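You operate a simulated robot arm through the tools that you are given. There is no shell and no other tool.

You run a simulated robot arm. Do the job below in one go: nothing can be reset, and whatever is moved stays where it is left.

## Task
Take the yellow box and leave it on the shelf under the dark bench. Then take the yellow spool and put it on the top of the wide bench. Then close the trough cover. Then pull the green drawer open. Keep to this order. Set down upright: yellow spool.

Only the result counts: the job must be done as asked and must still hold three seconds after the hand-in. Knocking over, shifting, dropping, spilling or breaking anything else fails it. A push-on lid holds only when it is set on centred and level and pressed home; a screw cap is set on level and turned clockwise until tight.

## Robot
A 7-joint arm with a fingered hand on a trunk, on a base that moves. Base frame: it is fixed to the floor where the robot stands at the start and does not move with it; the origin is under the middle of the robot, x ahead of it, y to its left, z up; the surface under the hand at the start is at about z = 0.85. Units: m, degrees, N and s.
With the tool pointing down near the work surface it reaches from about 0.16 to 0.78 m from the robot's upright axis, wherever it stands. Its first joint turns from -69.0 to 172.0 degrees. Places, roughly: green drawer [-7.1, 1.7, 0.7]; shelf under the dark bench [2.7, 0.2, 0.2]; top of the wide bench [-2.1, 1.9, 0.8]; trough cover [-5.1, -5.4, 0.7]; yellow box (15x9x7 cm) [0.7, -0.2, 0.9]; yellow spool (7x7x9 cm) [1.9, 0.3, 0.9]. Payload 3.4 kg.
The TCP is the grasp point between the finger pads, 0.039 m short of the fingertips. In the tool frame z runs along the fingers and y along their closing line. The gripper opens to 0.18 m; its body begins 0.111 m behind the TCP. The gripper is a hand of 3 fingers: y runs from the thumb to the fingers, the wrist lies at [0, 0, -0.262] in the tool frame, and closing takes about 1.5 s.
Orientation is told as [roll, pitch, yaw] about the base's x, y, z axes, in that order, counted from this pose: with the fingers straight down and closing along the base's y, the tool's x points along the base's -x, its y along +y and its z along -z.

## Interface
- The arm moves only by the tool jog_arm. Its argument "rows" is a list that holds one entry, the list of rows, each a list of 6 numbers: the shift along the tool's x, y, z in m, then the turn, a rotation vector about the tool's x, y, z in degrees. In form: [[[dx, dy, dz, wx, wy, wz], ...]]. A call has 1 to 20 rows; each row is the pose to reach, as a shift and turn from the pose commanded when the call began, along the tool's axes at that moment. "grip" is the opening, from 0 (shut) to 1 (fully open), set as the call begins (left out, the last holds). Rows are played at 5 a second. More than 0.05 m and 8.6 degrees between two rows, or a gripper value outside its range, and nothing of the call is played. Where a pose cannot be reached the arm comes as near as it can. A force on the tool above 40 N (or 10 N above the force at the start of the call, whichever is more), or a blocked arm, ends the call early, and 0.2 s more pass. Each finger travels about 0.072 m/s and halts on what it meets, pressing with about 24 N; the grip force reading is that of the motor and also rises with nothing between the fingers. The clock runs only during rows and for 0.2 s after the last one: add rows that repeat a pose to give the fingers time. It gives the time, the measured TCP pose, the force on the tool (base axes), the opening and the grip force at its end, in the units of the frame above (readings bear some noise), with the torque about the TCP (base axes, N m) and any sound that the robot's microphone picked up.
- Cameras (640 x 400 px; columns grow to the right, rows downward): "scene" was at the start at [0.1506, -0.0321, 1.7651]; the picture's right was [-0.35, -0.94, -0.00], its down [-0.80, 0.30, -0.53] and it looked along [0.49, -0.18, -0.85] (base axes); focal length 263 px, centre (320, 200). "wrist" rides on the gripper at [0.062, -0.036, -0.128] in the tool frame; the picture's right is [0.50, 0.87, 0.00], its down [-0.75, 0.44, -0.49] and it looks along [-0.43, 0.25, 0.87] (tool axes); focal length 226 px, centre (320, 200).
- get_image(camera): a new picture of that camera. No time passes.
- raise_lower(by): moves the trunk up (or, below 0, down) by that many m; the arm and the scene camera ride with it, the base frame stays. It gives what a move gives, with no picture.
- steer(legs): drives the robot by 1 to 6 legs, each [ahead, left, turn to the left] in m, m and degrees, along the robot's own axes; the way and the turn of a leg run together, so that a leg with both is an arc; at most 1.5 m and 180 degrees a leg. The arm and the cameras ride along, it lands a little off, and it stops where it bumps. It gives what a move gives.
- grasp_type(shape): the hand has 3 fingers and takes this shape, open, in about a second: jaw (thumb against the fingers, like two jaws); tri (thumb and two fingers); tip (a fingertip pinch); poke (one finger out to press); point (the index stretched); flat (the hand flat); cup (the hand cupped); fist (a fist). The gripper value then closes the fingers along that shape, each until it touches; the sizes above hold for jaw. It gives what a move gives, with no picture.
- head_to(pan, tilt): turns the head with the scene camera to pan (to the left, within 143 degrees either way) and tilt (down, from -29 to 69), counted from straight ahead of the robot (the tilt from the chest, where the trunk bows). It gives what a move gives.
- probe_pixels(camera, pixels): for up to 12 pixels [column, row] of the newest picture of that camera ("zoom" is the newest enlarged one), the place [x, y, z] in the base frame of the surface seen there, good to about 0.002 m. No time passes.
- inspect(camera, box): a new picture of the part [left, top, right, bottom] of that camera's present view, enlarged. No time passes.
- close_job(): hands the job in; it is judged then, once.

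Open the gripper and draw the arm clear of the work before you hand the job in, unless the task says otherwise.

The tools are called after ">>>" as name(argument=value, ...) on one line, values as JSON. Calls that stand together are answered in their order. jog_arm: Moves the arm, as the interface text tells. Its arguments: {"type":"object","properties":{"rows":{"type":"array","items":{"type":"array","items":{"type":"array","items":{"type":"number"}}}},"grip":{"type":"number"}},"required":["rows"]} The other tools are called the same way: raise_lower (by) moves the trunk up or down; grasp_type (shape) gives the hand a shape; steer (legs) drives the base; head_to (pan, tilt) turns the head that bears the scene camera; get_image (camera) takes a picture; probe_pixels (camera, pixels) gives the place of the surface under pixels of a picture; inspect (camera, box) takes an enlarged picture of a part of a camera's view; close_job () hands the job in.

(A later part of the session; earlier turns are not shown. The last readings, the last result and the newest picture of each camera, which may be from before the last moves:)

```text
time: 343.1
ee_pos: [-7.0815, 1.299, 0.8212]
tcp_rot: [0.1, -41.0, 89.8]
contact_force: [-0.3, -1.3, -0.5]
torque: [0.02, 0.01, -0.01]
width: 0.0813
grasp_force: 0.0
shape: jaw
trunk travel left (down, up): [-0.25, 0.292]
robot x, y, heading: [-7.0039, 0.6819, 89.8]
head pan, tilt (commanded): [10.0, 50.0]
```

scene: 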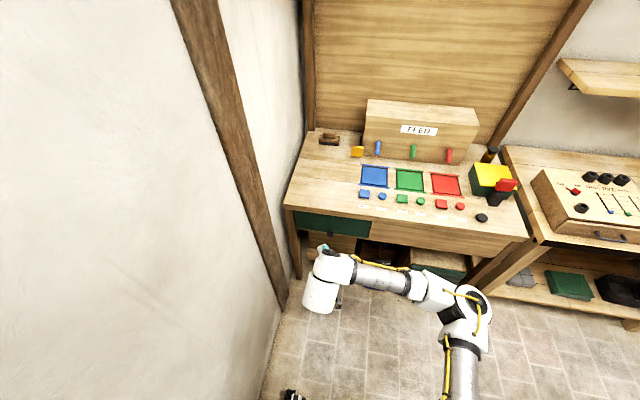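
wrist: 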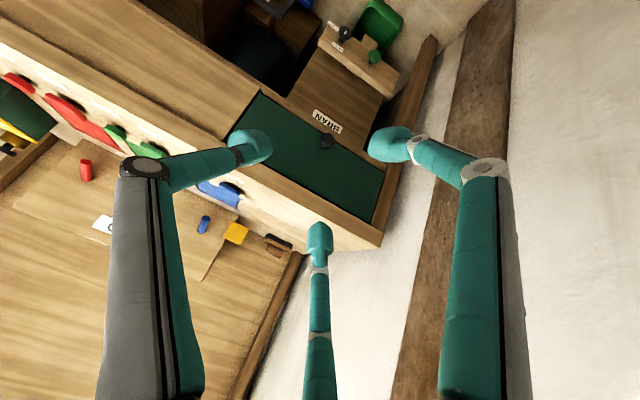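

Orientation is now clean (0.1, −41, 89.8). I continue tilting to about 85° and move to the pre-grasp point (−7.084, 1.42, 0.70).

>>> jog_arm(rows=[[[-0.002, 0.0005, 0.0285, 0, -7.3, 0], [-0.004, 0.001, 0.057, 0, -14.6, 0], [-0.006, 0.0015, 0.0854, 0, -21.9, 0], [-0.008, 0.002, 0.1138, 0, -29.2, 0], [-0.01, 0.0025, 0.1422, 0, -36.5, 0], [-0.012, 0.003, 0.1707, 0, -44, 0], [-0.012, 0.003, 0.1707, 0, -44, 0]]])

>>> get_image(camera="wrist")

>>> get_image(camera="scene")

```text
time: 344.7
ee_pos: [-7.1005, 1.5172, 0.836]
tcp_rot: [-9.5, -64.4, 101.0]
contact_force: [1.7, -12.8, 4.0]
torque: [0.06, -0.29, -0.78]
width: 0.0809
grasp_force: 0.0
shape: jaw
out of reach, approached as far as the arm can: row 2, 3, 4, 5, 6, 7
trunk travel left (down, up): [-0.25, 0.292]
robot x, y, heading: [-7.0031, 0.6864, 90.3]
head pan, tilt (commanded): [10.0, 50.0]
```

```text
taken
```

wrist: 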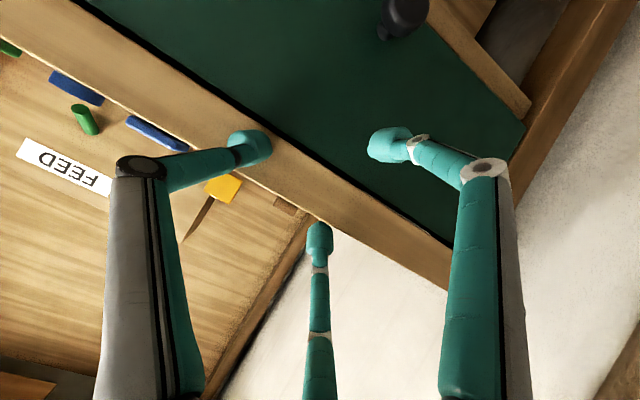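

```text
taken
```

scene: 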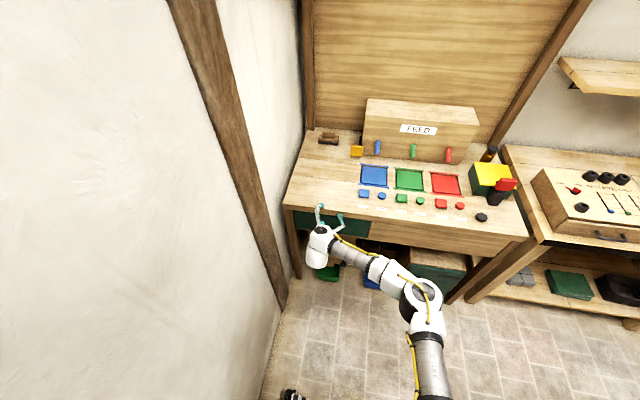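

The 85° pose was out of reach and the hand drifted against the drawer front (−12.8 N). I retreat gently along the tool axis to get clear and see how the arm responds.

>>> jog_arm(rows=[[[0, 0, -0.03, 0, 4, 0], [0, 0, -0.06, 0, 8, 0], [0, 0, -0.09, 0, 12, 0], [0, 0, -0.09, 0, 12, 0]]])

>>> get_image(camera="scene")

>>> get_image(camera="wrist")

```text
time: 345.7
ee_pos: [-7.1018, 1.4327, 0.8818]
tcp_rot: [-6.7, -52.7, 97.7]
contact_force: [-0.4, 0.6, 0.1]
torque: [0.0, 0.01, 0.0]
width: 0.081
grasp_force: 0.1
shape: jaw
trunk travel left (down, up): [-0.25, 0.292]
robot x, y, heading: [-7.002, 0.6859, 90.4]
head pan, tilt (commanded): [10.0, 50.0]
```

```text
taken
```

scene: 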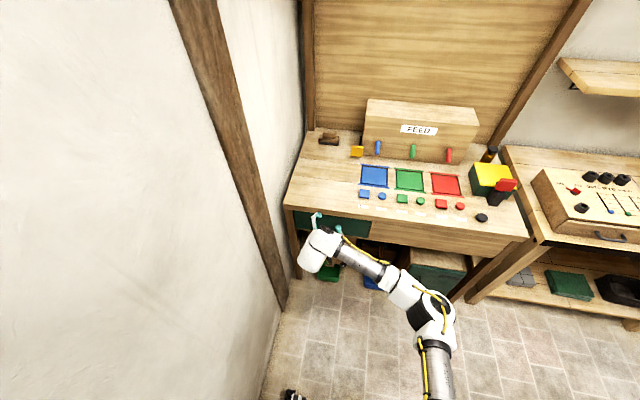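

```text
taken
```

wrist: 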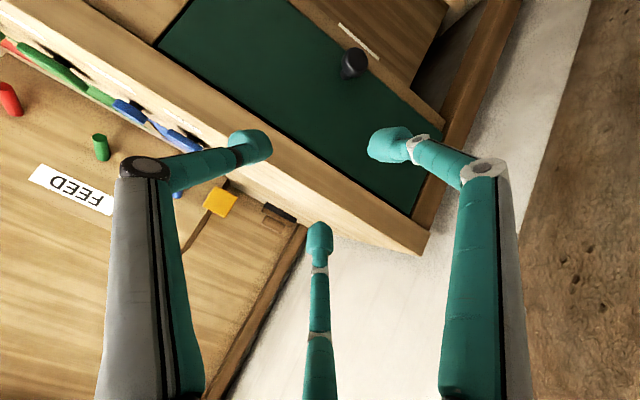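

The arm responds relative to its actual pose and is clear again; the drawer is unchanged. I back off 0.1 m and lower the trunk by 0.25 so a flatter hand becomes reachable.

>>> steer(legs=[[-0.1, 0, 0]])

>>> raise_lower(by=-0.25)

>>> get_image(camera="wrist")

```text
time: 346.9
ee_pos: [-7.0787, 1.3561, 0.8834]
tcp_rot: [-7.1, -52.6, 93.3]
contact_force: [-1.5, -0.7, -0.2]
torque: [0.01, -0.09, -0.13]
width: 0.0811
grasp_force: 0.0
shape: jaw
trunk travel left (down, up): [-0.25, 0.292]
robot x, y, heading: [-7.0336, 0.601, 85.5]
head pan, tilt (commanded): [10.0, 50.0]
```

```text
time: 349.4
ee_pos: [-7.0874, 1.3525, 0.6366]
tcp_rot: [-8.2, -53.3, 94.1]
contact_force: [0.8, 0.1, 0.9]
torque: [-0.02, 0.07, 0.03]
width: 0.081
grasp_force: 0.0
shape: jaw
trunk travel left (down, up): [0.0, 0.542]
robot x, y, heading: [-7.0378, 0.6049, 85.2]
head pan, tilt (commanded): [10.0, 50.0]
```

```text
taken
```

wrist: 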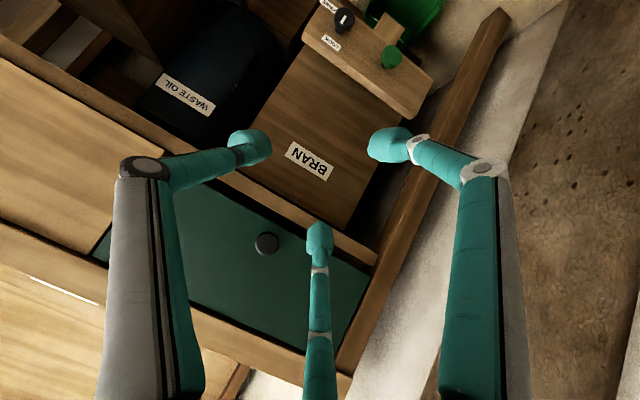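

The base heading turned to 85° during the short reverse; I check behind the robot for contact with anything.

>>> head_to(pan=143, tilt=55)

>>> get_image(camera="scene")

>>> head_to(pan=-143, tilt=55)

>>> get_image(camera="scene")

```text
time: 351.6
ee_pos: [-7.0874, 1.3528, 0.6355]
tcp_rot: [-8.2, -53.1, 94.1]
contact_force: [0.7, -0.5, 0.1]
torque: [-0.02, -0.03, -0.02]
width: 0.081
grasp_force: 0.2
shape: jaw
trunk travel left (down, up): [0.0, 0.542]
robot x, y, heading: [-7.0358, 0.604, 85.1]
head pan, tilt (commanded): [143.0, 55.0]
```

```text
taken
```

scene: 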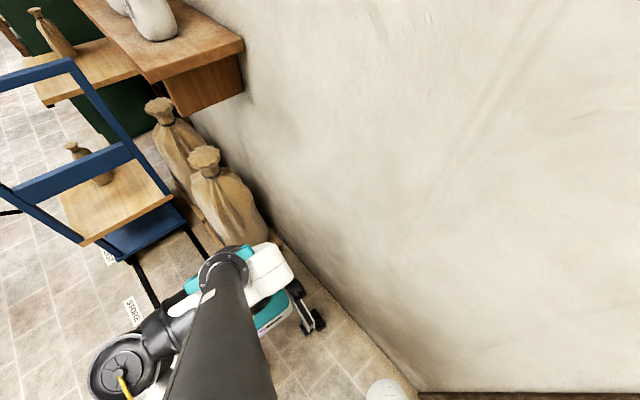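

```text
time: 355.5
ee_pos: [-7.0867, 1.3524, 0.6343]
tcp_rot: [-8.2, -53.0, 94.1]
contact_force: [0.4, 0.9, -1.2]
torque: [0.0, -0.03, 0.0]
width: 0.0811
grasp_force: 0.1
shape: jaw
trunk travel left (down, up): [0.0, 0.542]
robot x, y, heading: [-7.0387, 0.6103, 85.5]
head pan, tilt (commanded): [-143.0, 55.0]
```

```text
taken
```

scene: 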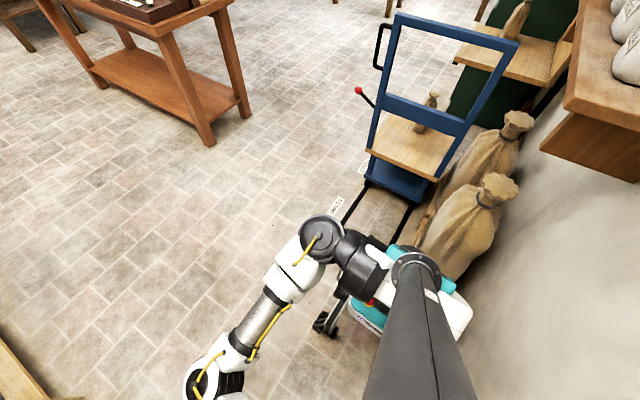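

The robot's rear is right beside the grain sacks, so it likely touched there. I probe the sack and the base's rear to judge the contact.

>>> get_image(camera="scene")

>>> probe_pixels(camera="scene", pixels=[[460, 235], [470, 260], [490, 190], [425, 245], [480, 145], [450, 275], [465, 310], [420, 270], [380, 255], [495, 215], [440, 215], [400, 215]])

>>> inspect(camera="scene", box=[360, 150, 540, 330])

```text
taken
```

scene: 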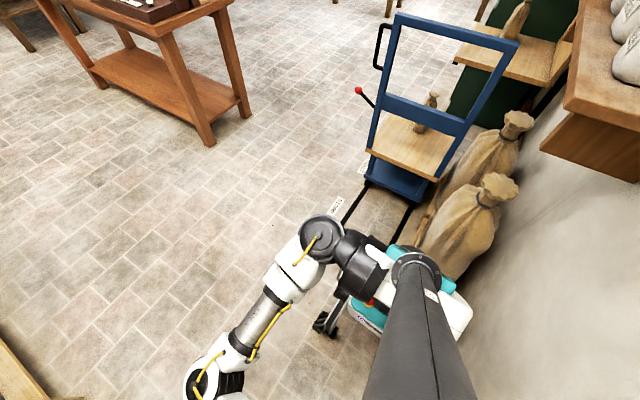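

```text
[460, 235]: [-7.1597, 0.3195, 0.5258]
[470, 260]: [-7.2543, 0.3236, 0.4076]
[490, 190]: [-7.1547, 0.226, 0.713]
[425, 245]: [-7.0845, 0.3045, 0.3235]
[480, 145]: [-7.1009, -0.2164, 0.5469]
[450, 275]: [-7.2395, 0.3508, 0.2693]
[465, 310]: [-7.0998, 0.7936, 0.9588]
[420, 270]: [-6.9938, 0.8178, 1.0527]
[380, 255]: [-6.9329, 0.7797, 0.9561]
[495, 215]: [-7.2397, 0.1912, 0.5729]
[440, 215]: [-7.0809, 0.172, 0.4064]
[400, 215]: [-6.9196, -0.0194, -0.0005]
```

```text
2.22 times, centred on (450, 240) of scene
```

zoom: 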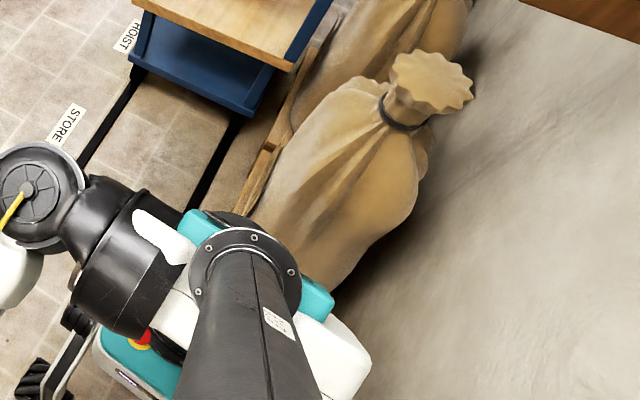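

I probe the pallet edge and sack base to compare with the earlier reading (−7.046, 0.168, 0.056).

>>> probe_pixels(camera="zoom", pixels=[[272, 155], [262, 180], [250, 200], [300, 105], [265, 195], [280, 190], [300, 230], [340, 270], [290, 160], [320, 140], [430, 70], [395, 115]])

```text
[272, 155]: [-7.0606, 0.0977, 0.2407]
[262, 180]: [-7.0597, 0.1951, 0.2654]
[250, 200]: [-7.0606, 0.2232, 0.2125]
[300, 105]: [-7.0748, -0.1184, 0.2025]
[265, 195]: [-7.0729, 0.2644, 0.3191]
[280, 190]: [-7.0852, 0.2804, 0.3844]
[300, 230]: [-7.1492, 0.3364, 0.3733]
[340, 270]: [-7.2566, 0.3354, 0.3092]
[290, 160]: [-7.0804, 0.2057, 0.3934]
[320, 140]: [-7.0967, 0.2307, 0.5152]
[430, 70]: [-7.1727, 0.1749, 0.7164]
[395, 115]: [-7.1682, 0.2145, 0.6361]
```

The sack stands upright (its neck is centred above the body), apparently only brushed by the base. I move forward 8 cm off it, then strafe right to x ≈ −6.78 where there is free room behind, and straighten the heading.

>>> steer(legs=[[0.06, 0, 0], [0.02, -0.26, 4.6]])

>>> head_to(pan=20, tilt=50)

>>> get_image(camera="scene")

>>> get_image(camera="wrist")

```text
time: 358.0
ee_pos: [-6.88, 1.411, 0.6328]
tcp_rot: [-9.2, -53.0, 99.3]
contact_force: [-0.5, -0.2, -0.7]
torque: [-0.03, 0.01, 0.01]
width: 0.0811
grasp_force: 0.1
shape: jaw
trunk travel left (down, up): [0.0, 0.542]
robot x, y, heading: [-6.7666, 0.6703, 90.0]
head pan, tilt (commanded): [-143.0, 55.0]
```

```text
time: 360.5
ee_pos: [-6.8729, 1.4081, 0.6368]
tcp_rot: [-8.2, -53.6, 98.5]
contact_force: [-0.4, 0.9, -0.4]
torque: [0.02, -0.02, -0.01]
width: 0.081
grasp_force: 0.0
shape: jaw
trunk travel left (down, up): [0.0, 0.542]
robot x, y, heading: [-6.7658, 0.6711, 89.7]
head pan, tilt (commanded): [20.0, 50.0]
```

```text
taken
```

scene: 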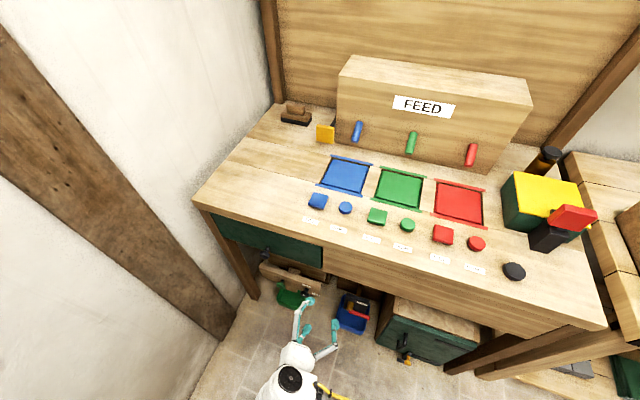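

```text
taken
```

wrist: 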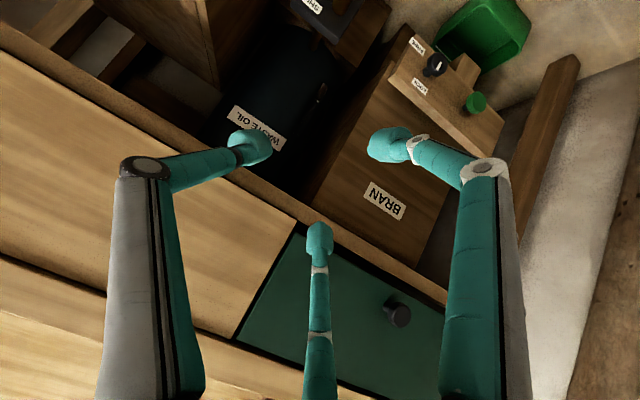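

At (−6.77, 0.67) with room behind. I correct the hand's twist (wx −1.4, wz +5.2) while moving it to about (−6.975, 1.37, 0.665).

>>> jog_arm(rows=[[[-0.0024, 0.0246, -0.0131, -0.35, 0, 1.3], [-0.0049, 0.0491, -0.0262, -0.7, 0, 2.6], [-0.0073, 0.0737, -0.0393, -1.05, 0, 3.9], [-0.0097, 0.0983, -0.0524, -1.4, 0, 5.2], [-0.0097, 0.0983, -0.0524, -1.4, 0, 5.2]]])

```text
time: 361.7
ee_pos: [-6.9734, 1.3678, 0.6663]
tcp_rot: [0.1, -53.8, 89.8]
contact_force: [0.4, 0.4, -0.1]
torque: [0.02, 0.02, -0.03]
width: 0.081
grasp_force: 0.0
shape: jaw
trunk travel left (down, up): [0.0, 0.542]
robot x, y, heading: [-6.7638, 0.675, 89.7]
head pan, tilt (commanded): [20.0, 50.0]
```

Orientation is clean. I test tilting further in small steps, watching for "out of reach".

>>> jog_arm(rows=[[[0, 0.01, 0, 0, -5, 0], [0, 0.02, 0, 0, -10, 0], [0, 0.03, 0, 0, -15, 0], [0, 0.03, 0, 0, -15, 0]]])

```text
time: 362.7
ee_pos: [-6.9891, 1.3885, 0.7041]
tcp_rot: [-2.6, -61.8, 93.2]
contact_force: [0.2, 0.7, 0.6]
torque: [-0.01, 0.02, 0.0]
width: 0.0808
grasp_force: 0.0
shape: jaw
out of reach, approached as far as the arm can: row 1, 2, 3, 4
trunk travel left (down, up): [0.0, 0.542]
robot x, y, heading: [-6.7657, 0.6714, 89.7]
head pan, tilt (commanded): [20.0, 50.0]
```

The arm can't tilt flatter at this distance; from the responses, more extension allows more tilt. I reposition the base to about (−6.95, 0.64), keeping clear of the sack behind.

>>> steer(legs=[[0, 0.18, 0], [-0.02, 0, 0]])

>>> get_image(camera="wrist")

```text
time: 364.6
ee_pos: [-7.1796, 1.3664, 0.7035]
tcp_rot: [-2.8, -61.8, 93.8]
contact_force: [0.0, -0.3, -0.1]
torque: [0.0, -0.02, -0.02]
width: 0.081
grasp_force: 0.0
shape: jaw
trunk travel left (down, up): [0.0, 0.542]
robot x, y, heading: [-6.9473, 0.6525, 89.9]
head pan, tilt (commanded): [20.0, 50.0]
```

```text
taken
```

wrist: 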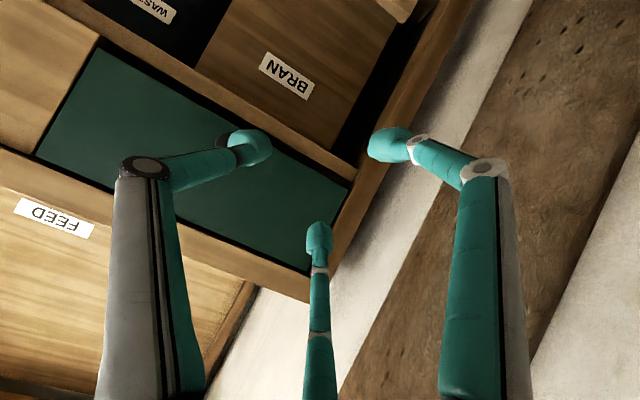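

I move the hand right in front of the knob (−7.085) with the small twist correction, then I'll test further tilt from there.

>>> jog_arm(rows=[[[-0.0062, -0.0241, 0.0062, 0, 0, 0.4], [-0.0124, -0.0482, 0.0125, 0.1, 0, 0.8], [-0.0185, -0.0723, 0.0188, 0.2, 0, 1.3], [-0.0247, -0.0964, 0.025, 0.2, 0, 1.7], [-0.0247, -0.0964, 0.025, 0.2, 0, 1.7]]])

>>> jog_arm(rows=[[[0, 0, 0, 0, -4, 0], [0, 0, 0, 0, -8, 0], [0, 0, 0, 0, -8, 0]]])

```text
time: 365.8
ee_pos: [-7.0826, 1.3983, 0.7211]
tcp_rot: [0.4, -62.2, 89.8]
contact_force: [-0.8, -0.7, -0.6]
torque: [-0.03, -0.02, 0.0]
width: 0.0809
grasp_force: 0.0
shape: jaw
trunk travel left (down, up): [0.0, 0.542]
robot x, y, heading: [-6.9488, 0.6526, 89.9]
head pan, tilt (commanded): [20.0, 50.0]
```

```text
time: 366.6
ee_pos: [-7.0823, 1.4014, 0.7226]
tcp_rot: [-0.1, -65.6, 90.6]
contact_force: [-0.5, 0.9, -0.4]
torque: [0.03, 0.01, -0.01]
width: 0.0812
grasp_force: 0.0
shape: jaw
out of reach, approached as far as the arm can: row 1, 2, 3
trunk travel left (down, up): [0.0, 0.542]
robot x, y, heading: [-6.9513, 0.6518, 90.3]
head pan, tilt (commanded): [20.0, 50.0]
```

Tilt is now 65.6° with the position steady. I extend forward 4 cm and ask for a bit more tilt.

>>> jog_arm(rows=[[[-0.0083, 0, 0.0182, 0, -2, 0], [-0.0166, 0, 0.0364, 0, -5, 0], [-0.0166, 0, 0.0364, 0, -8, 0], [-0.0166, 0, 0.0364, 0, -8, 0]]])

>>> get_image(camera="wrist")

```text
time: 367.6
ee_pos: [-7.079, 1.4483, 0.7458]
tcp_rot: [-1.7, -69.6, 92.6]
contact_force: [-0.2, -0.4, 1.1]
torque: [0.0, 0.03, 0.01]
width: 0.0808
grasp_force: 0.0
shape: jaw
out of reach, approached as far as the arm can: row 1, 2, 3, 4
trunk travel left (down, up): [0.0, 0.542]
robot x, y, heading: [-6.9486, 0.649, 90.3]
head pan, tilt (commanded): [20.0, 50.0]
```

```text
taken
```

wrist: 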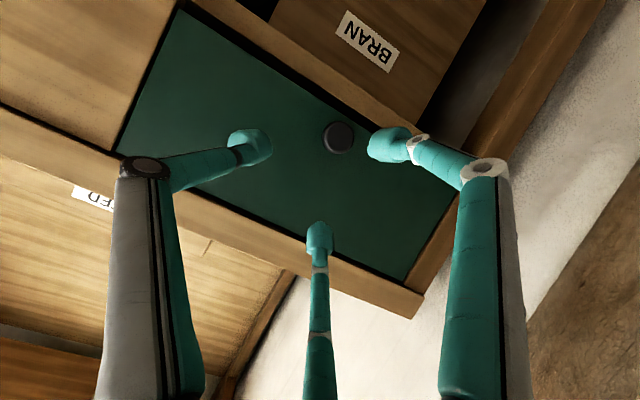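

Tilt of 66–70° is reachable here, good enough. I narrow the fingers to 0.333 and go to the pre-grasp point (−7.085, 1.45, 0.706) at about 66°.

>>> jog_arm(rows=[[[0.012, 0.002, 0.005, 0.2, 1.2, 0.3], [0.024, 0.004, 0.0105, 0.5, 2.4, 0.6], [0.0368, 0.006, 0.0158, 0.7, 3.6, 0.9], [0.0368, 0.006, 0.0158, 0.7, 3.6, 0.9]]], grip=0.333)

>>> get_image(camera="wrist")

```text
time: 368.6
ee_pos: [-7.0858, 1.4477, 0.7047]
tcp_rot: [-0.5, -65.5, 90.5]
contact_force: [-0.9, 0.1, 0.0]
torque: [0.01, 0.0, 0.04]
width: 0.0602
grasp_force: 0.1
shape: jaw
trunk travel left (down, up): [0.0, 0.542]
robot x, y, heading: [-6.9487, 0.6515, 90.0]
head pan, tilt (commanded): [20.0, 50.0]
```

```text
taken
```

wrist: 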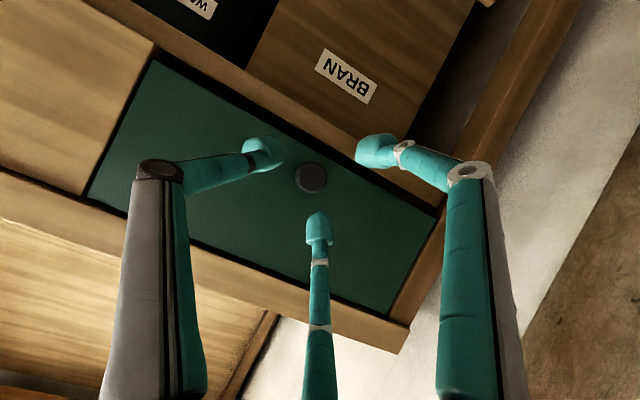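

The pose is reached exactly; the knob at (311,177) lies in the middle of the three tips. I probe the knob and tips for the final approach.

>>> probe_pixels(camera="wrist", pixels=[[311, 177], [297, 177], [325, 180], [311, 163], [313, 191], [268, 150], [370, 150], [318, 225], [318, 240], [250, 200], [380, 220]])

```text
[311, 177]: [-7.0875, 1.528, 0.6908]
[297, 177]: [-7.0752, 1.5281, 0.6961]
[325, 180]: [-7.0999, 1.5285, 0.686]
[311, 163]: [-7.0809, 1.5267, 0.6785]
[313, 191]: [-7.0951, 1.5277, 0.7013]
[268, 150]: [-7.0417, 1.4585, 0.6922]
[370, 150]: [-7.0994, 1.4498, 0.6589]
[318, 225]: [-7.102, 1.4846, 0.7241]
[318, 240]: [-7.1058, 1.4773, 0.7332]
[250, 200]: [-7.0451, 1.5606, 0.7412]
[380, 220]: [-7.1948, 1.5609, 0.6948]
```

Knob head centre is (−7.0877, 1.534, 0.690). I advance 5.8 cm straight toward it so the fingertips surround the head.

>>> jog_arm(rows=[[[-0.0056, 0.0005, 0.0135, 0, 0, 0], [-0.0112, 0.001, 0.027, 0, 0, 0], [-0.0168, 0.0015, 0.0404, 0, 0, 0], [-0.0224, 0.002, 0.0539, 0, 0, 0], [-0.0224, 0.002, 0.0539, 0, 0, 0]]])

>>> get_image(camera="wrist")

```text
time: 369.8
ee_pos: [-7.0876, 1.5075, 0.7034]
tcp_rot: [-0.1, -65.9, 90.1]
contact_force: [0.7, -0.1, 0.2]
torque: [-0.04, -0.01, 0.02]
width: 0.0604
grasp_force: 0.0
shape: jaw
trunk travel left (down, up): [0.0, 0.542]
robot x, y, heading: [-6.9491, 0.6495, 90.0]
head pan, tilt (commanded): [20.0, 50.0]
```

```text
taken
```

wrist: 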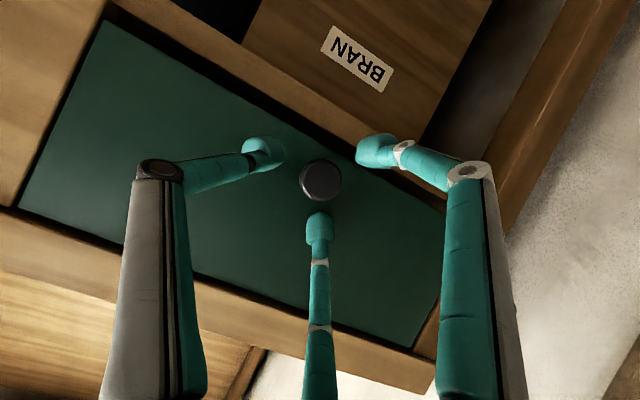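

The knob sits centrally among the fingertips without contact. I close the fingers on it.

>>> jog_arm(rows=[[[0, 0, 0.002, 0, 0, 0], [0, 0, 0.002, 0, 0, 0], [0, 0, 0.002, 0, 0, 0], [0, 0, 0.002, 0, 0, 0], [0, 0, 0.002, 0, 0, 0], [0, 0, 0.002, 0, 0, 0], [0, 0, 0.002, 0, 0, 0]]], grip=0)

>>> get_image(camera="wrist")

```text
time: 371.4
ee_pos: [-7.0864, 1.5093, 0.7028]
tcp_rot: [-0.1, -65.8, 89.9]
contact_force: [-0.5, 2.7, -2.8]
torque: [-0.13, 0.05, 0.02]
width: 0.0234
grasp_force: 23.4
shape: jaw
trunk travel left (down, up): [0.0, 0.542]
robot x, y, heading: [-6.9454, 0.6504, 89.9]
head pan, tilt (commanded): [20.0, 50.0]
```

```text
taken
```

wrist: 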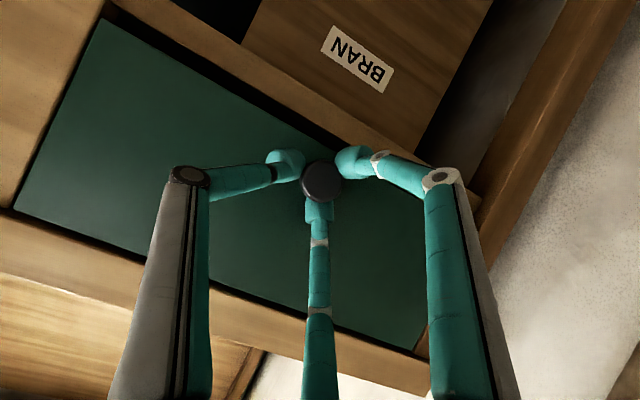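

The knob is gripped (width 0.0234). I pull straight back (−y), first 6 cm in small steps.

>>> jog_arm(rows=[[[0.0041, 0, -0.0091, 0, 0, 0], [0.0082, 0, -0.0182, 0, 0, 0], [0.0123, 0, -0.0274, 0, 0, 0], [0.0164, 0, -0.0365, 0, 0, 0], [0.0205, 0, -0.0456, 0, 0, 0], [0.0246, 0, -0.0547, 0, 0, 0], [0.0246, 0, -0.0547, 0, 0, 0]]])

>>> get_image(camera="wrist")

>>> get_image(camera="scene")

```text
time: 373.0
ee_pos: [-7.0865, 1.4486, 0.703]
tcp_rot: [-0.8, -65.2, 90.7]
contact_force: [-1.8, 0.3, -5.0]
torque: [-0.18, 0.09, 0.03]
width: 0.0232
grasp_force: 24.1
shape: jaw
trunk travel left (down, up): [0.0, 0.542]
robot x, y, heading: [-6.9474, 0.6497, 90.2]
head pan, tilt (commanded): [20.0, 50.0]
```

```text
taken
```

wrist: 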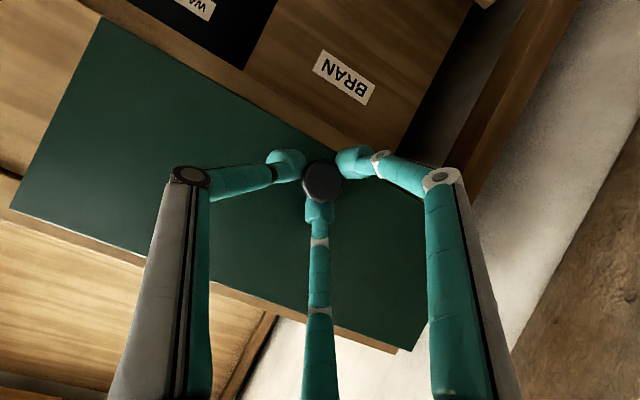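

```text
taken
```

scene: 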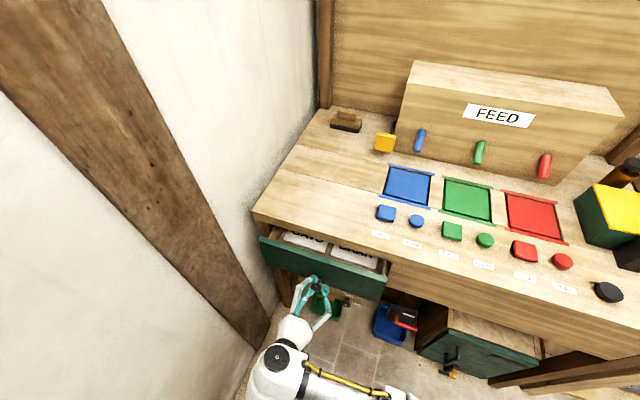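

The drawer is 6 cm open. I keep pulling with the arm, letting the tilt relax slightly as the hand comes nearer.

>>> jog_arm(rows=[[[0.0042, 0, -0.0091, 0, 0.5, 0], [0.0084, 0, -0.0182, 0, 1.0, 0], [0.0126, 0, -0.0272, 0, 1.5, 0], [0.0168, 0, -0.0363, 0, 2.0, 0], [0.0168, 0, -0.0363, 0, 2.0, 0]]])

>>> get_image(camera="wrist")

```text
time: 374.2
ee_pos: [-7.086, 1.4069, 0.7035]
tcp_rot: [-0.1, -63.7, 90.2]
contact_force: [0.6, 0.3, 0.6]
torque: [0.05, -0.01, 0.0]
width: 0.0232
grasp_force: 24.0
shape: jaw
trunk travel left (down, up): [0.0, 0.542]
robot x, y, heading: [-6.9488, 0.6529, 90.0]
head pan, tilt (commanded): [20.0, 50.0]
```

```text
taken
```

wrist: 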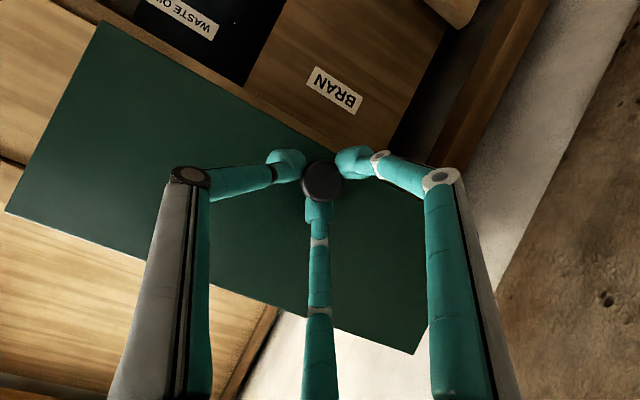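

The drawer follows (10 cm open) with small forces. I pull 5 cm more, relaxing the tilt by 5°.

>>> jog_arm(rows=[[[0.0044, 0, -0.009, 0, 1, 0], [0.0088, 0, -0.0179, 0, 2, 0], [0.0132, 0, -0.0269, 0, 3, 0], [0.0176, 0, -0.0358, 0, 4, 0], [0.022, 0, -0.0448, 0, 5, 0], [0.022, 0, -0.0448, 0, 5, 0]]])

>>> get_image(camera="wrist")

>>> get_image(camera="scene")

```text
time: 375.6
ee_pos: [-7.0873, 1.3574, 0.7041]
tcp_rot: [0.0, -59.0, 89.8]
contact_force: [0.8, -1.0, 12.7]
torque: [0.51, -0.09, 0.12]
width: 0.0232
grasp_force: 24.1
shape: jaw
trunk travel left (down, up): [0.0, 0.542]
robot x, y, heading: [-6.9459, 0.6534, 90.1]
head pan, tilt (commanded): [20.0, 50.0]
```

```text
taken
```

wrist: 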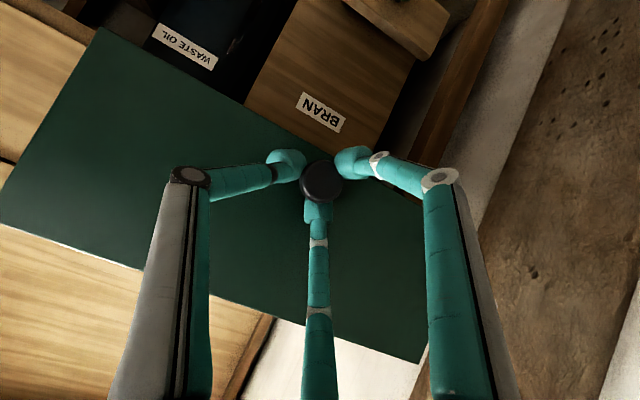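

```text
taken
```

scene: 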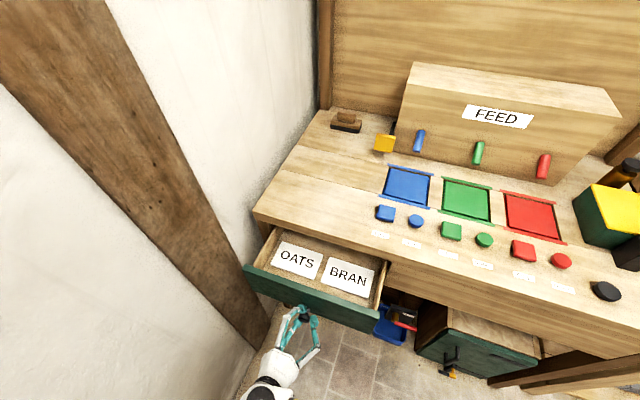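

15 cm open; a vertical strain of 12.7 N has built up because the hand rotated. I raise the TCP slightly while pulling 5 cm more with 6° less tilt.

>>> jog_arm(rows=[[[-0.0015, 0, -0.001, 0, 0, 0], [0.0035, 0, -0.0105, 0, 1.2, 0], [0.0082, 0, -0.0192, 0, 2.4, 0], [0.0128, 0, -0.0279, 0, 3.6, 0], [0.0174, 0, -0.0366, 0, 4.8, 0], [0.0219, 0, -0.0452, 0, 6, 0], [0.0219, 0, -0.0452, 0, 6, 0]]])

>>> get_image(camera="wrist")

>>> get_image(camera="scene")

```text
time: 377.2
ee_pos: [-7.0882, 1.3133, 0.7062]
tcp_rot: [0.0, -53.1, 89.9]
contact_force: [0.9, 1.2, 16.7]
torque: [1.0, -0.15, 0.12]
width: 0.0244
grasp_force: 24.1
shape: jaw
out of reach, approached as far as the arm can: row 6, 7
trunk travel left (down, up): [0.0, 0.542]
robot x, y, heading: [-6.9494, 0.6484, 90.2]
head pan, tilt (commanded): [20.0, 50.0]
```

```text
taken
```

wrist: 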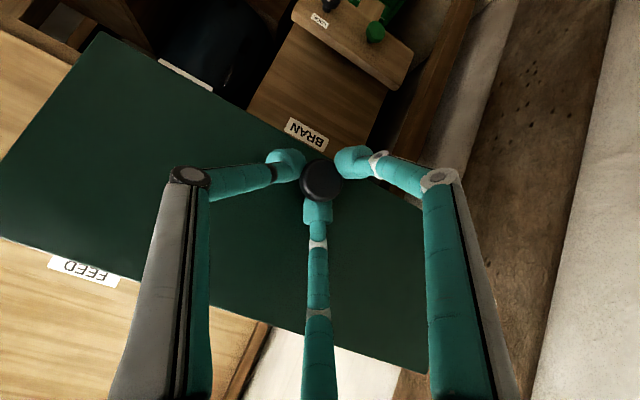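

```text
taken
```

scene: 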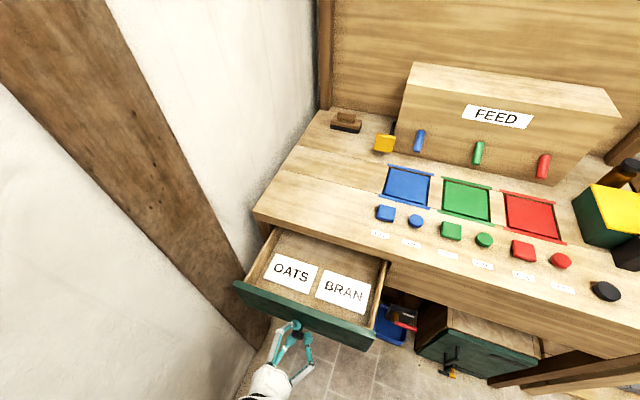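

The drawer is about 19–20 cm open. I relieve the vertical strain and pull a little further with the base (2.5 cm; the sack is ~4 cm behind).

>>> jog_arm(rows=[[[-0.002, 0, -0.0015, 0, 0, 0], [-0.004, 0, -0.003, 0, 0, 0], [-0.004, 0, -0.003, 0, 0, 0]]])

>>> steer(legs=[[-0.025, 0, 0]])

>>> get_image(camera="wrist")

```text
time: 378.0
ee_pos: [-7.0865, 1.3156, 0.7085]
tcp_rot: [-0.1, -52.5, 90.1]
contact_force: [1.0, 0.0, -1.0]
torque: [0.3, -0.03, 0.06]
width: 0.0236
grasp_force: 23.9
shape: jaw
trunk travel left (down, up): [0.0, 0.542]
robot x, y, heading: [-6.9496, 0.6494, 89.9]
head pan, tilt (commanded): [20.0, 50.0]
```

```text
time: 378.8
ee_pos: [-7.0867, 1.2936, 0.711]
tcp_rot: [-0.2, -52.8, 90.0]
contact_force: [-1.1, 1.7, -4.0]
torque: [0.06, 0.13, 0.26]
width: 0.0217
grasp_force: 23.8
shape: jaw
trunk travel left (down, up): [0.0, 0.542]
robot x, y, heading: [-6.9509, 0.6268, 90.1]
head pan, tilt (commanded): [20.0, 50.0]
```

```text
taken
```

wrist: 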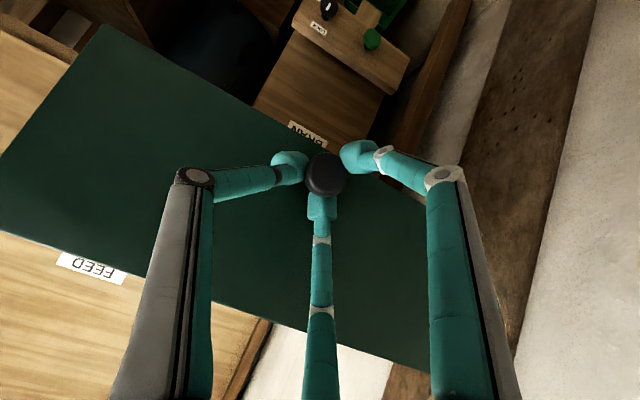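

The grip slipped a little, so the drawer may have reached its stop. I probe the knob and the drawer face to see how far it is open.

>>> probe_pixels(camera="wrist", pixels=[[325, 173], [150, 120], [100, 180], [380, 280], [240, 230], [250, 120]])

>>> get_image(camera="scene")

>>> inspect(camera="scene", box=[225, 215, 405, 355])

```text
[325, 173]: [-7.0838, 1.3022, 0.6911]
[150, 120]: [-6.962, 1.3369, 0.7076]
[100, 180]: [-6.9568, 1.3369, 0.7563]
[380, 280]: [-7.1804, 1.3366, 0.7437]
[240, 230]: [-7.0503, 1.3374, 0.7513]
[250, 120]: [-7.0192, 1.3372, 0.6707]
```

```text
taken
```

scene: 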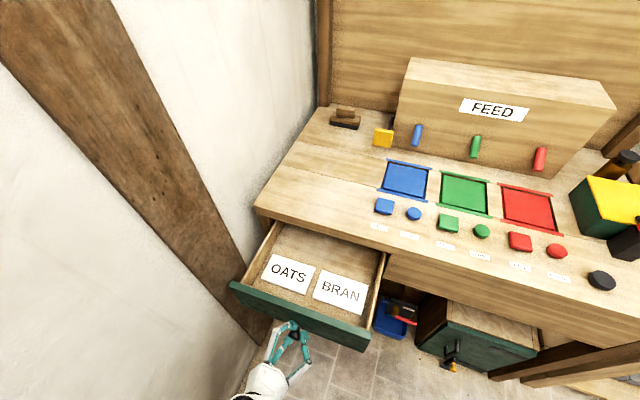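

```text
2.86 times, centred on (315, 285) of scene
```

zoom: 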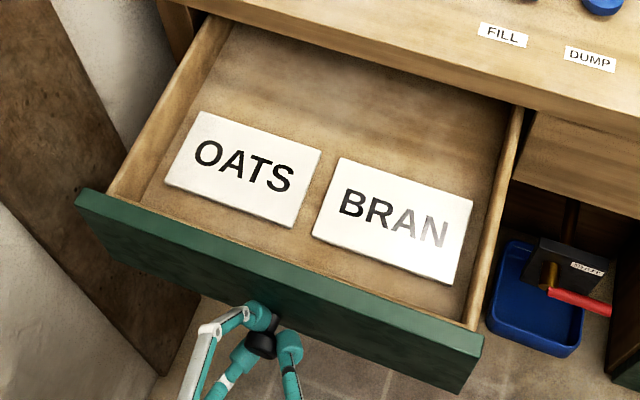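

The drawer face is at y 1.337, i.e. 22.4 cm open. I pull 3 cm more with the arm to see if there is further travel.

>>> jog_arm(rows=[[[0.0039, 0, -0.0064, 0, 1.2, 0], [0.0078, 0, -0.0128, 0, 2.5, 0], [0.0118, 0, -0.0193, 0, 3.7, 0], [0.0157, 0, -0.0257, 0, 5, 0], [0.0157, 0, -0.0257, 0, 5, 0]]])

>>> get_image(camera="wrist")

```text
time: 380.0
ee_pos: [-7.0938, 1.2873, 0.7146]
tcp_rot: [-0.8, -48.5, 90.5]
contact_force: [5.0, 1.0, 14.0]
torque: [0.6, -0.28, 0.21]
width: 0.022
grasp_force: 23.5
shape: jaw
out of reach, approached as far as the arm can: row 1, 2, 3, 4, 5
trunk travel left (down, up): [0.0, 0.542]
robot x, y, heading: [-6.9503, 0.6255, 89.9]
head pan, tilt (commanded): [20.0, 50.0]
```

```text
taken
```

wrist: 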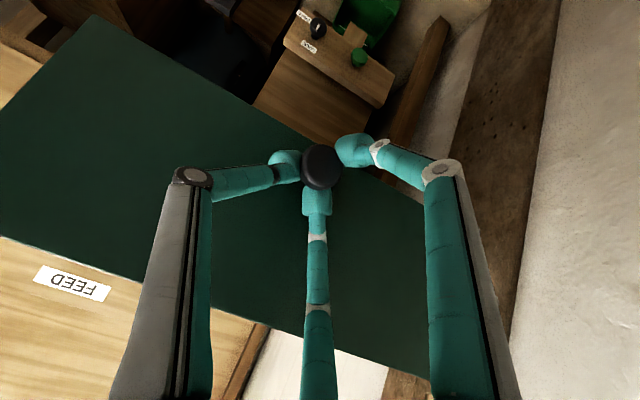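

The arm is at its reach limit now. I probe the drawer face again.

>>> probe_pixels(camera="wrist", pixels=[[321, 165], [150, 120], [100, 180], [380, 300], [240, 240]])

```text
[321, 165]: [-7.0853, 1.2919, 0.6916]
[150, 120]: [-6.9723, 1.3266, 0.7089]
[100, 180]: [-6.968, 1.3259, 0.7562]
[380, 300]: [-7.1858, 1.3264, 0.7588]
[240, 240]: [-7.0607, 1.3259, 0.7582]
```

The drawer is 23.5 cm open and still moving, but the arm can't pull further in this pose. I release the knob, retreat, and will pull from the inside of the front panel with a vertical hand. First: open and back away.

>>> jog_arm(rows=[[[0, 0, 0, 0, 0, 0], [0, 0, 0, 0, 0, 0], [0, 0, 0, 0, 0, 0]]], grip=0.4)

>>> jog_arm(rows=[[[0, 0, -0.02, 0, 0, 0], [0, 0, -0.04, 0, 0, 0], [0, 0, -0.06, 0, 3, 0], [0, 0, -0.08, 0, 6, 0], [0, 0, -0.1, 0, 9, 0], [0, 0, -0.1, 0, 9, 0]]])

>>> get_image(camera="scene")

```text
time: 380.8
ee_pos: [-7.0947, 1.2871, 0.7119]
tcp_rot: [-0.7, -48.1, 90.7]
contact_force: [0.5, -0.1, 0.5]
torque: [0.01, 0.0, 0.03]
width: 0.0714
grasp_force: 0.1
shape: jaw
trunk travel left (down, up): [0.0, 0.542]
robot x, y, heading: [-6.9517, 0.6301, 90.1]
head pan, tilt (commanded): [20.0, 50.0]
```

```text
time: 382.2
ee_pos: [-7.1044, 1.28, 0.7779]
tcp_rot: [-0.8, -39.1, 90.6]
contact_force: [-0.5, 0.3, -0.6]
torque: [0.02, 0.02, -0.02]
width: 0.0715
grasp_force: 0.1
shape: jaw
out of reach, approached as far as the arm can: row 1, 2, 3, 4, 5, 6
trunk travel left (down, up): [0.0, 0.542]
robot x, y, heading: [-6.9478, 0.6242, 90.0]
head pan, tilt (commanded): [20.0, 50.0]
```

```text
taken
```

scene: 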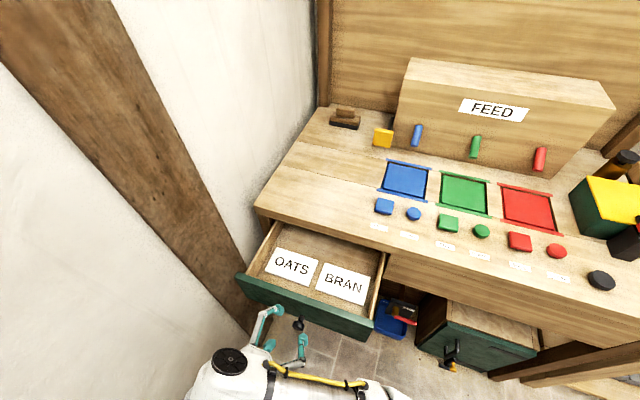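

The hand moved mostly upward, and the drawer seems to have been nudged back slightly. I probe the drawer front and the hand's fingers relative to the knob.

>>> probe_pixels(camera="scene", pixels=[[345, 325], [355, 330], [300, 302], [255, 290], [298, 325], [270, 318], [300, 345], [330, 300], [345, 290], [290, 268], [320, 255], [280, 245]])

>>> get_image(camera="wrist")

```text
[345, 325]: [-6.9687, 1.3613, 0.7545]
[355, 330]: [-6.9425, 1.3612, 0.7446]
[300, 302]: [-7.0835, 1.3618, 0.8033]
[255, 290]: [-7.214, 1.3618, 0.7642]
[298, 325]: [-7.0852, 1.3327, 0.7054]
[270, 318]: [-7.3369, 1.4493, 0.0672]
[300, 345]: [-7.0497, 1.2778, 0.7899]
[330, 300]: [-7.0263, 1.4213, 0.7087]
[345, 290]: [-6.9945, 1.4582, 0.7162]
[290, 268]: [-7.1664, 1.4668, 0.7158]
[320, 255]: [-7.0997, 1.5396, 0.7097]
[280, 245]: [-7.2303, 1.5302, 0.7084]
```

```text
taken
```

wrist: 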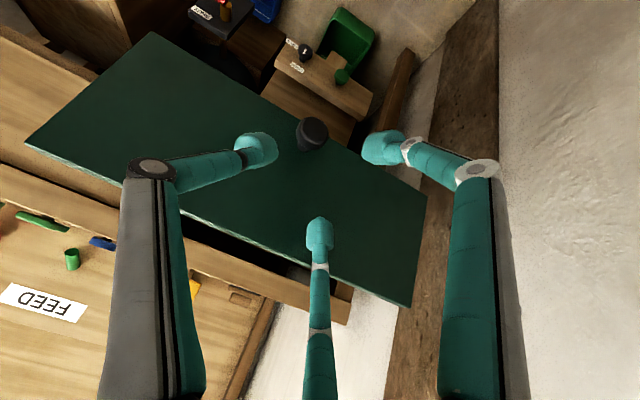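

The drawer was pushed back to 20 cm open (face y 1.3615). Panel top is at ≈0.81, drawer floor ≈0.705 with cards at 0.716. I raise the trunk 0.25, drive 0.12 m forward, then bring the hand upright with fingers closed.

>>> raise_lower(by=0.25)

>>> jog_arm(rows=[[[0, 0, 0, 0, 6, 0], [0, 0, 0, 0, 12, 0], [0, 0, 0, 0, 18, 0], [0, 0, 0, 0, 24, 0], [0, 0, 0, 0.2, 31, 0], [0, 0, 0, 0.4, 39, 0], [0, 0, 0, 0.4, 39, 0]]], grip=0)

>>> get_image(camera="wrist")

>>> get_image(camera="scene")

```text
time: 384.8
ee_pos: [-7.0987, 1.2802, 1.0228]
tcp_rot: [-0.9, -39.2, 90.5]
contact_force: [1.0, -0.2, 0.0]
torque: [0.01, 0.03, 0.02]
width: 0.0717
grasp_force: 0.0
shape: jaw
trunk travel left (down, up): [-0.25, 0.292]
robot x, y, heading: [-6.9464, 0.6269, 90.0]
head pan, tilt (commanded): [20.0, 50.0]
```

```text
time: 386.4
ee_pos: [-7.0973, 1.2805, 1.0239]
tcp_rot: [-1.0, -0.2, 89.7]
contact_force: [-0.4, 0.4, 0.2]
torque: [-0.02, -0.01, 0.03]
width: 0.0001
grasp_force: 24.4
shape: jaw
trunk travel left (down, up): [-0.25, 0.292]
robot x, y, heading: [-6.9504, 0.6278, 89.9]
head pan, tilt (commanded): [20.0, 50.0]
```

```text
taken
```

wrist: 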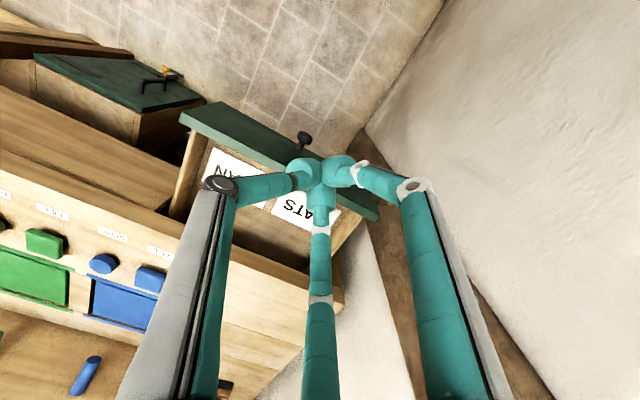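

```text
taken
```

scene: 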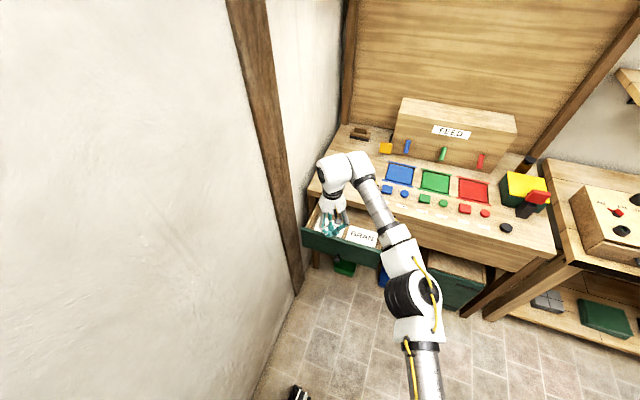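

The hand is upright with closed fingers above the drawer. I drive forward 0.1 m for comfortable reach and look down with the wrist camera.

>>> steer(legs=[[0.1, 0, 0]])

>>> get_image(camera="wrist")

>>> inspect(camera="scene", box=[290, 180, 410, 300])

```text
time: 387.5
ee_pos: [-7.1086, 1.3788, 1.0204]
tcp_rot: [-1.5, -0.2, 89.6]
contact_force: [-0.5, 0.1, 0.6]
torque: [0.02, -0.04, 0.02]
width: 0.0
grasp_force: 24.1
shape: jaw
trunk travel left (down, up): [-0.25, 0.292]
robot x, y, heading: [-6.9523, 0.7253, 89.7]
head pan, tilt (commanded): [20.0, 50.0]
```

```text
taken
```

wrist: 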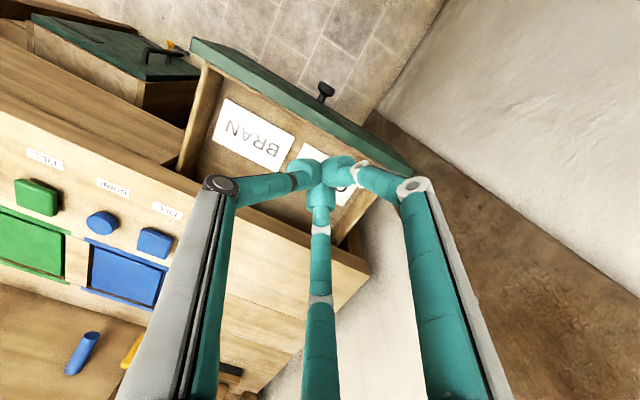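

```text
3.33 times, centred on (350, 240) of scene
```

zoom: 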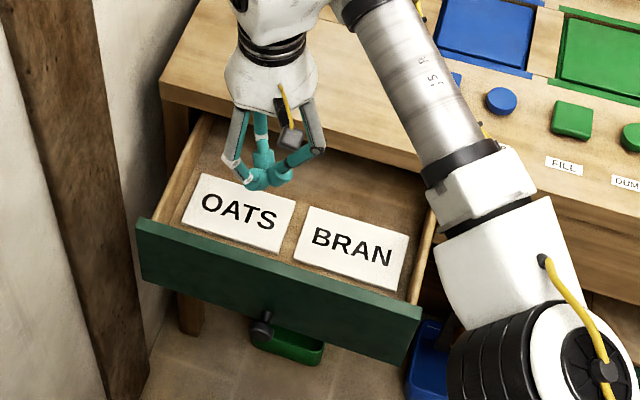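

I probe the panel's inner edge, its top, and the cards so I can place the fingertips just behind the panel without touching the cards.

>>> probe_pixels(camera="zoom", pixels=[[150, 222], [280, 270], [400, 308], [270, 262], [285, 262], [275, 250], [290, 250], [295, 245], [215, 230], [340, 275], [250, 290], [185, 205]])

>>> probe_pixels(camera="wrist", pixels=[[250, 75], [262, 85], [300, 105], [240, 70], [275, 100], [225, 72], [290, 115], [330, 130], [310, 120], [255, 135], [200, 60], [345, 140]])

```text
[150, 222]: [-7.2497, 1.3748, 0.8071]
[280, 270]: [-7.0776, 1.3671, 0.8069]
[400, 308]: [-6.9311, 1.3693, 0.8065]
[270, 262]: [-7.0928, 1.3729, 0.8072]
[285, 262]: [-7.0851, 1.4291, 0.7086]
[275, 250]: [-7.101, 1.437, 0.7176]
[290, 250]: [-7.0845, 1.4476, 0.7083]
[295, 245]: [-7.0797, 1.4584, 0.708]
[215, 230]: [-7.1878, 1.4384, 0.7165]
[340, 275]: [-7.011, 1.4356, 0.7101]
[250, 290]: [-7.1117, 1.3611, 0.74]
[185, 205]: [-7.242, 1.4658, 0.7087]
```

```text
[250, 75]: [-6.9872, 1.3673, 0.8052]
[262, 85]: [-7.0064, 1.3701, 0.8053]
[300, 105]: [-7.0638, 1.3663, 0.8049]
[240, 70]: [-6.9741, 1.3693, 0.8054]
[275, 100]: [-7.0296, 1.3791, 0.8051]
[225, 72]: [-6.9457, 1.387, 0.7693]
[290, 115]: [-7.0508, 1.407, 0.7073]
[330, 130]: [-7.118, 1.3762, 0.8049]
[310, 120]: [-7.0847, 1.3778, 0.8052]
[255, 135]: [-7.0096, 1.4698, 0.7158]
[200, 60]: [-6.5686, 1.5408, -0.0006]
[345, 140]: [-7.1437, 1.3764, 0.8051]
```

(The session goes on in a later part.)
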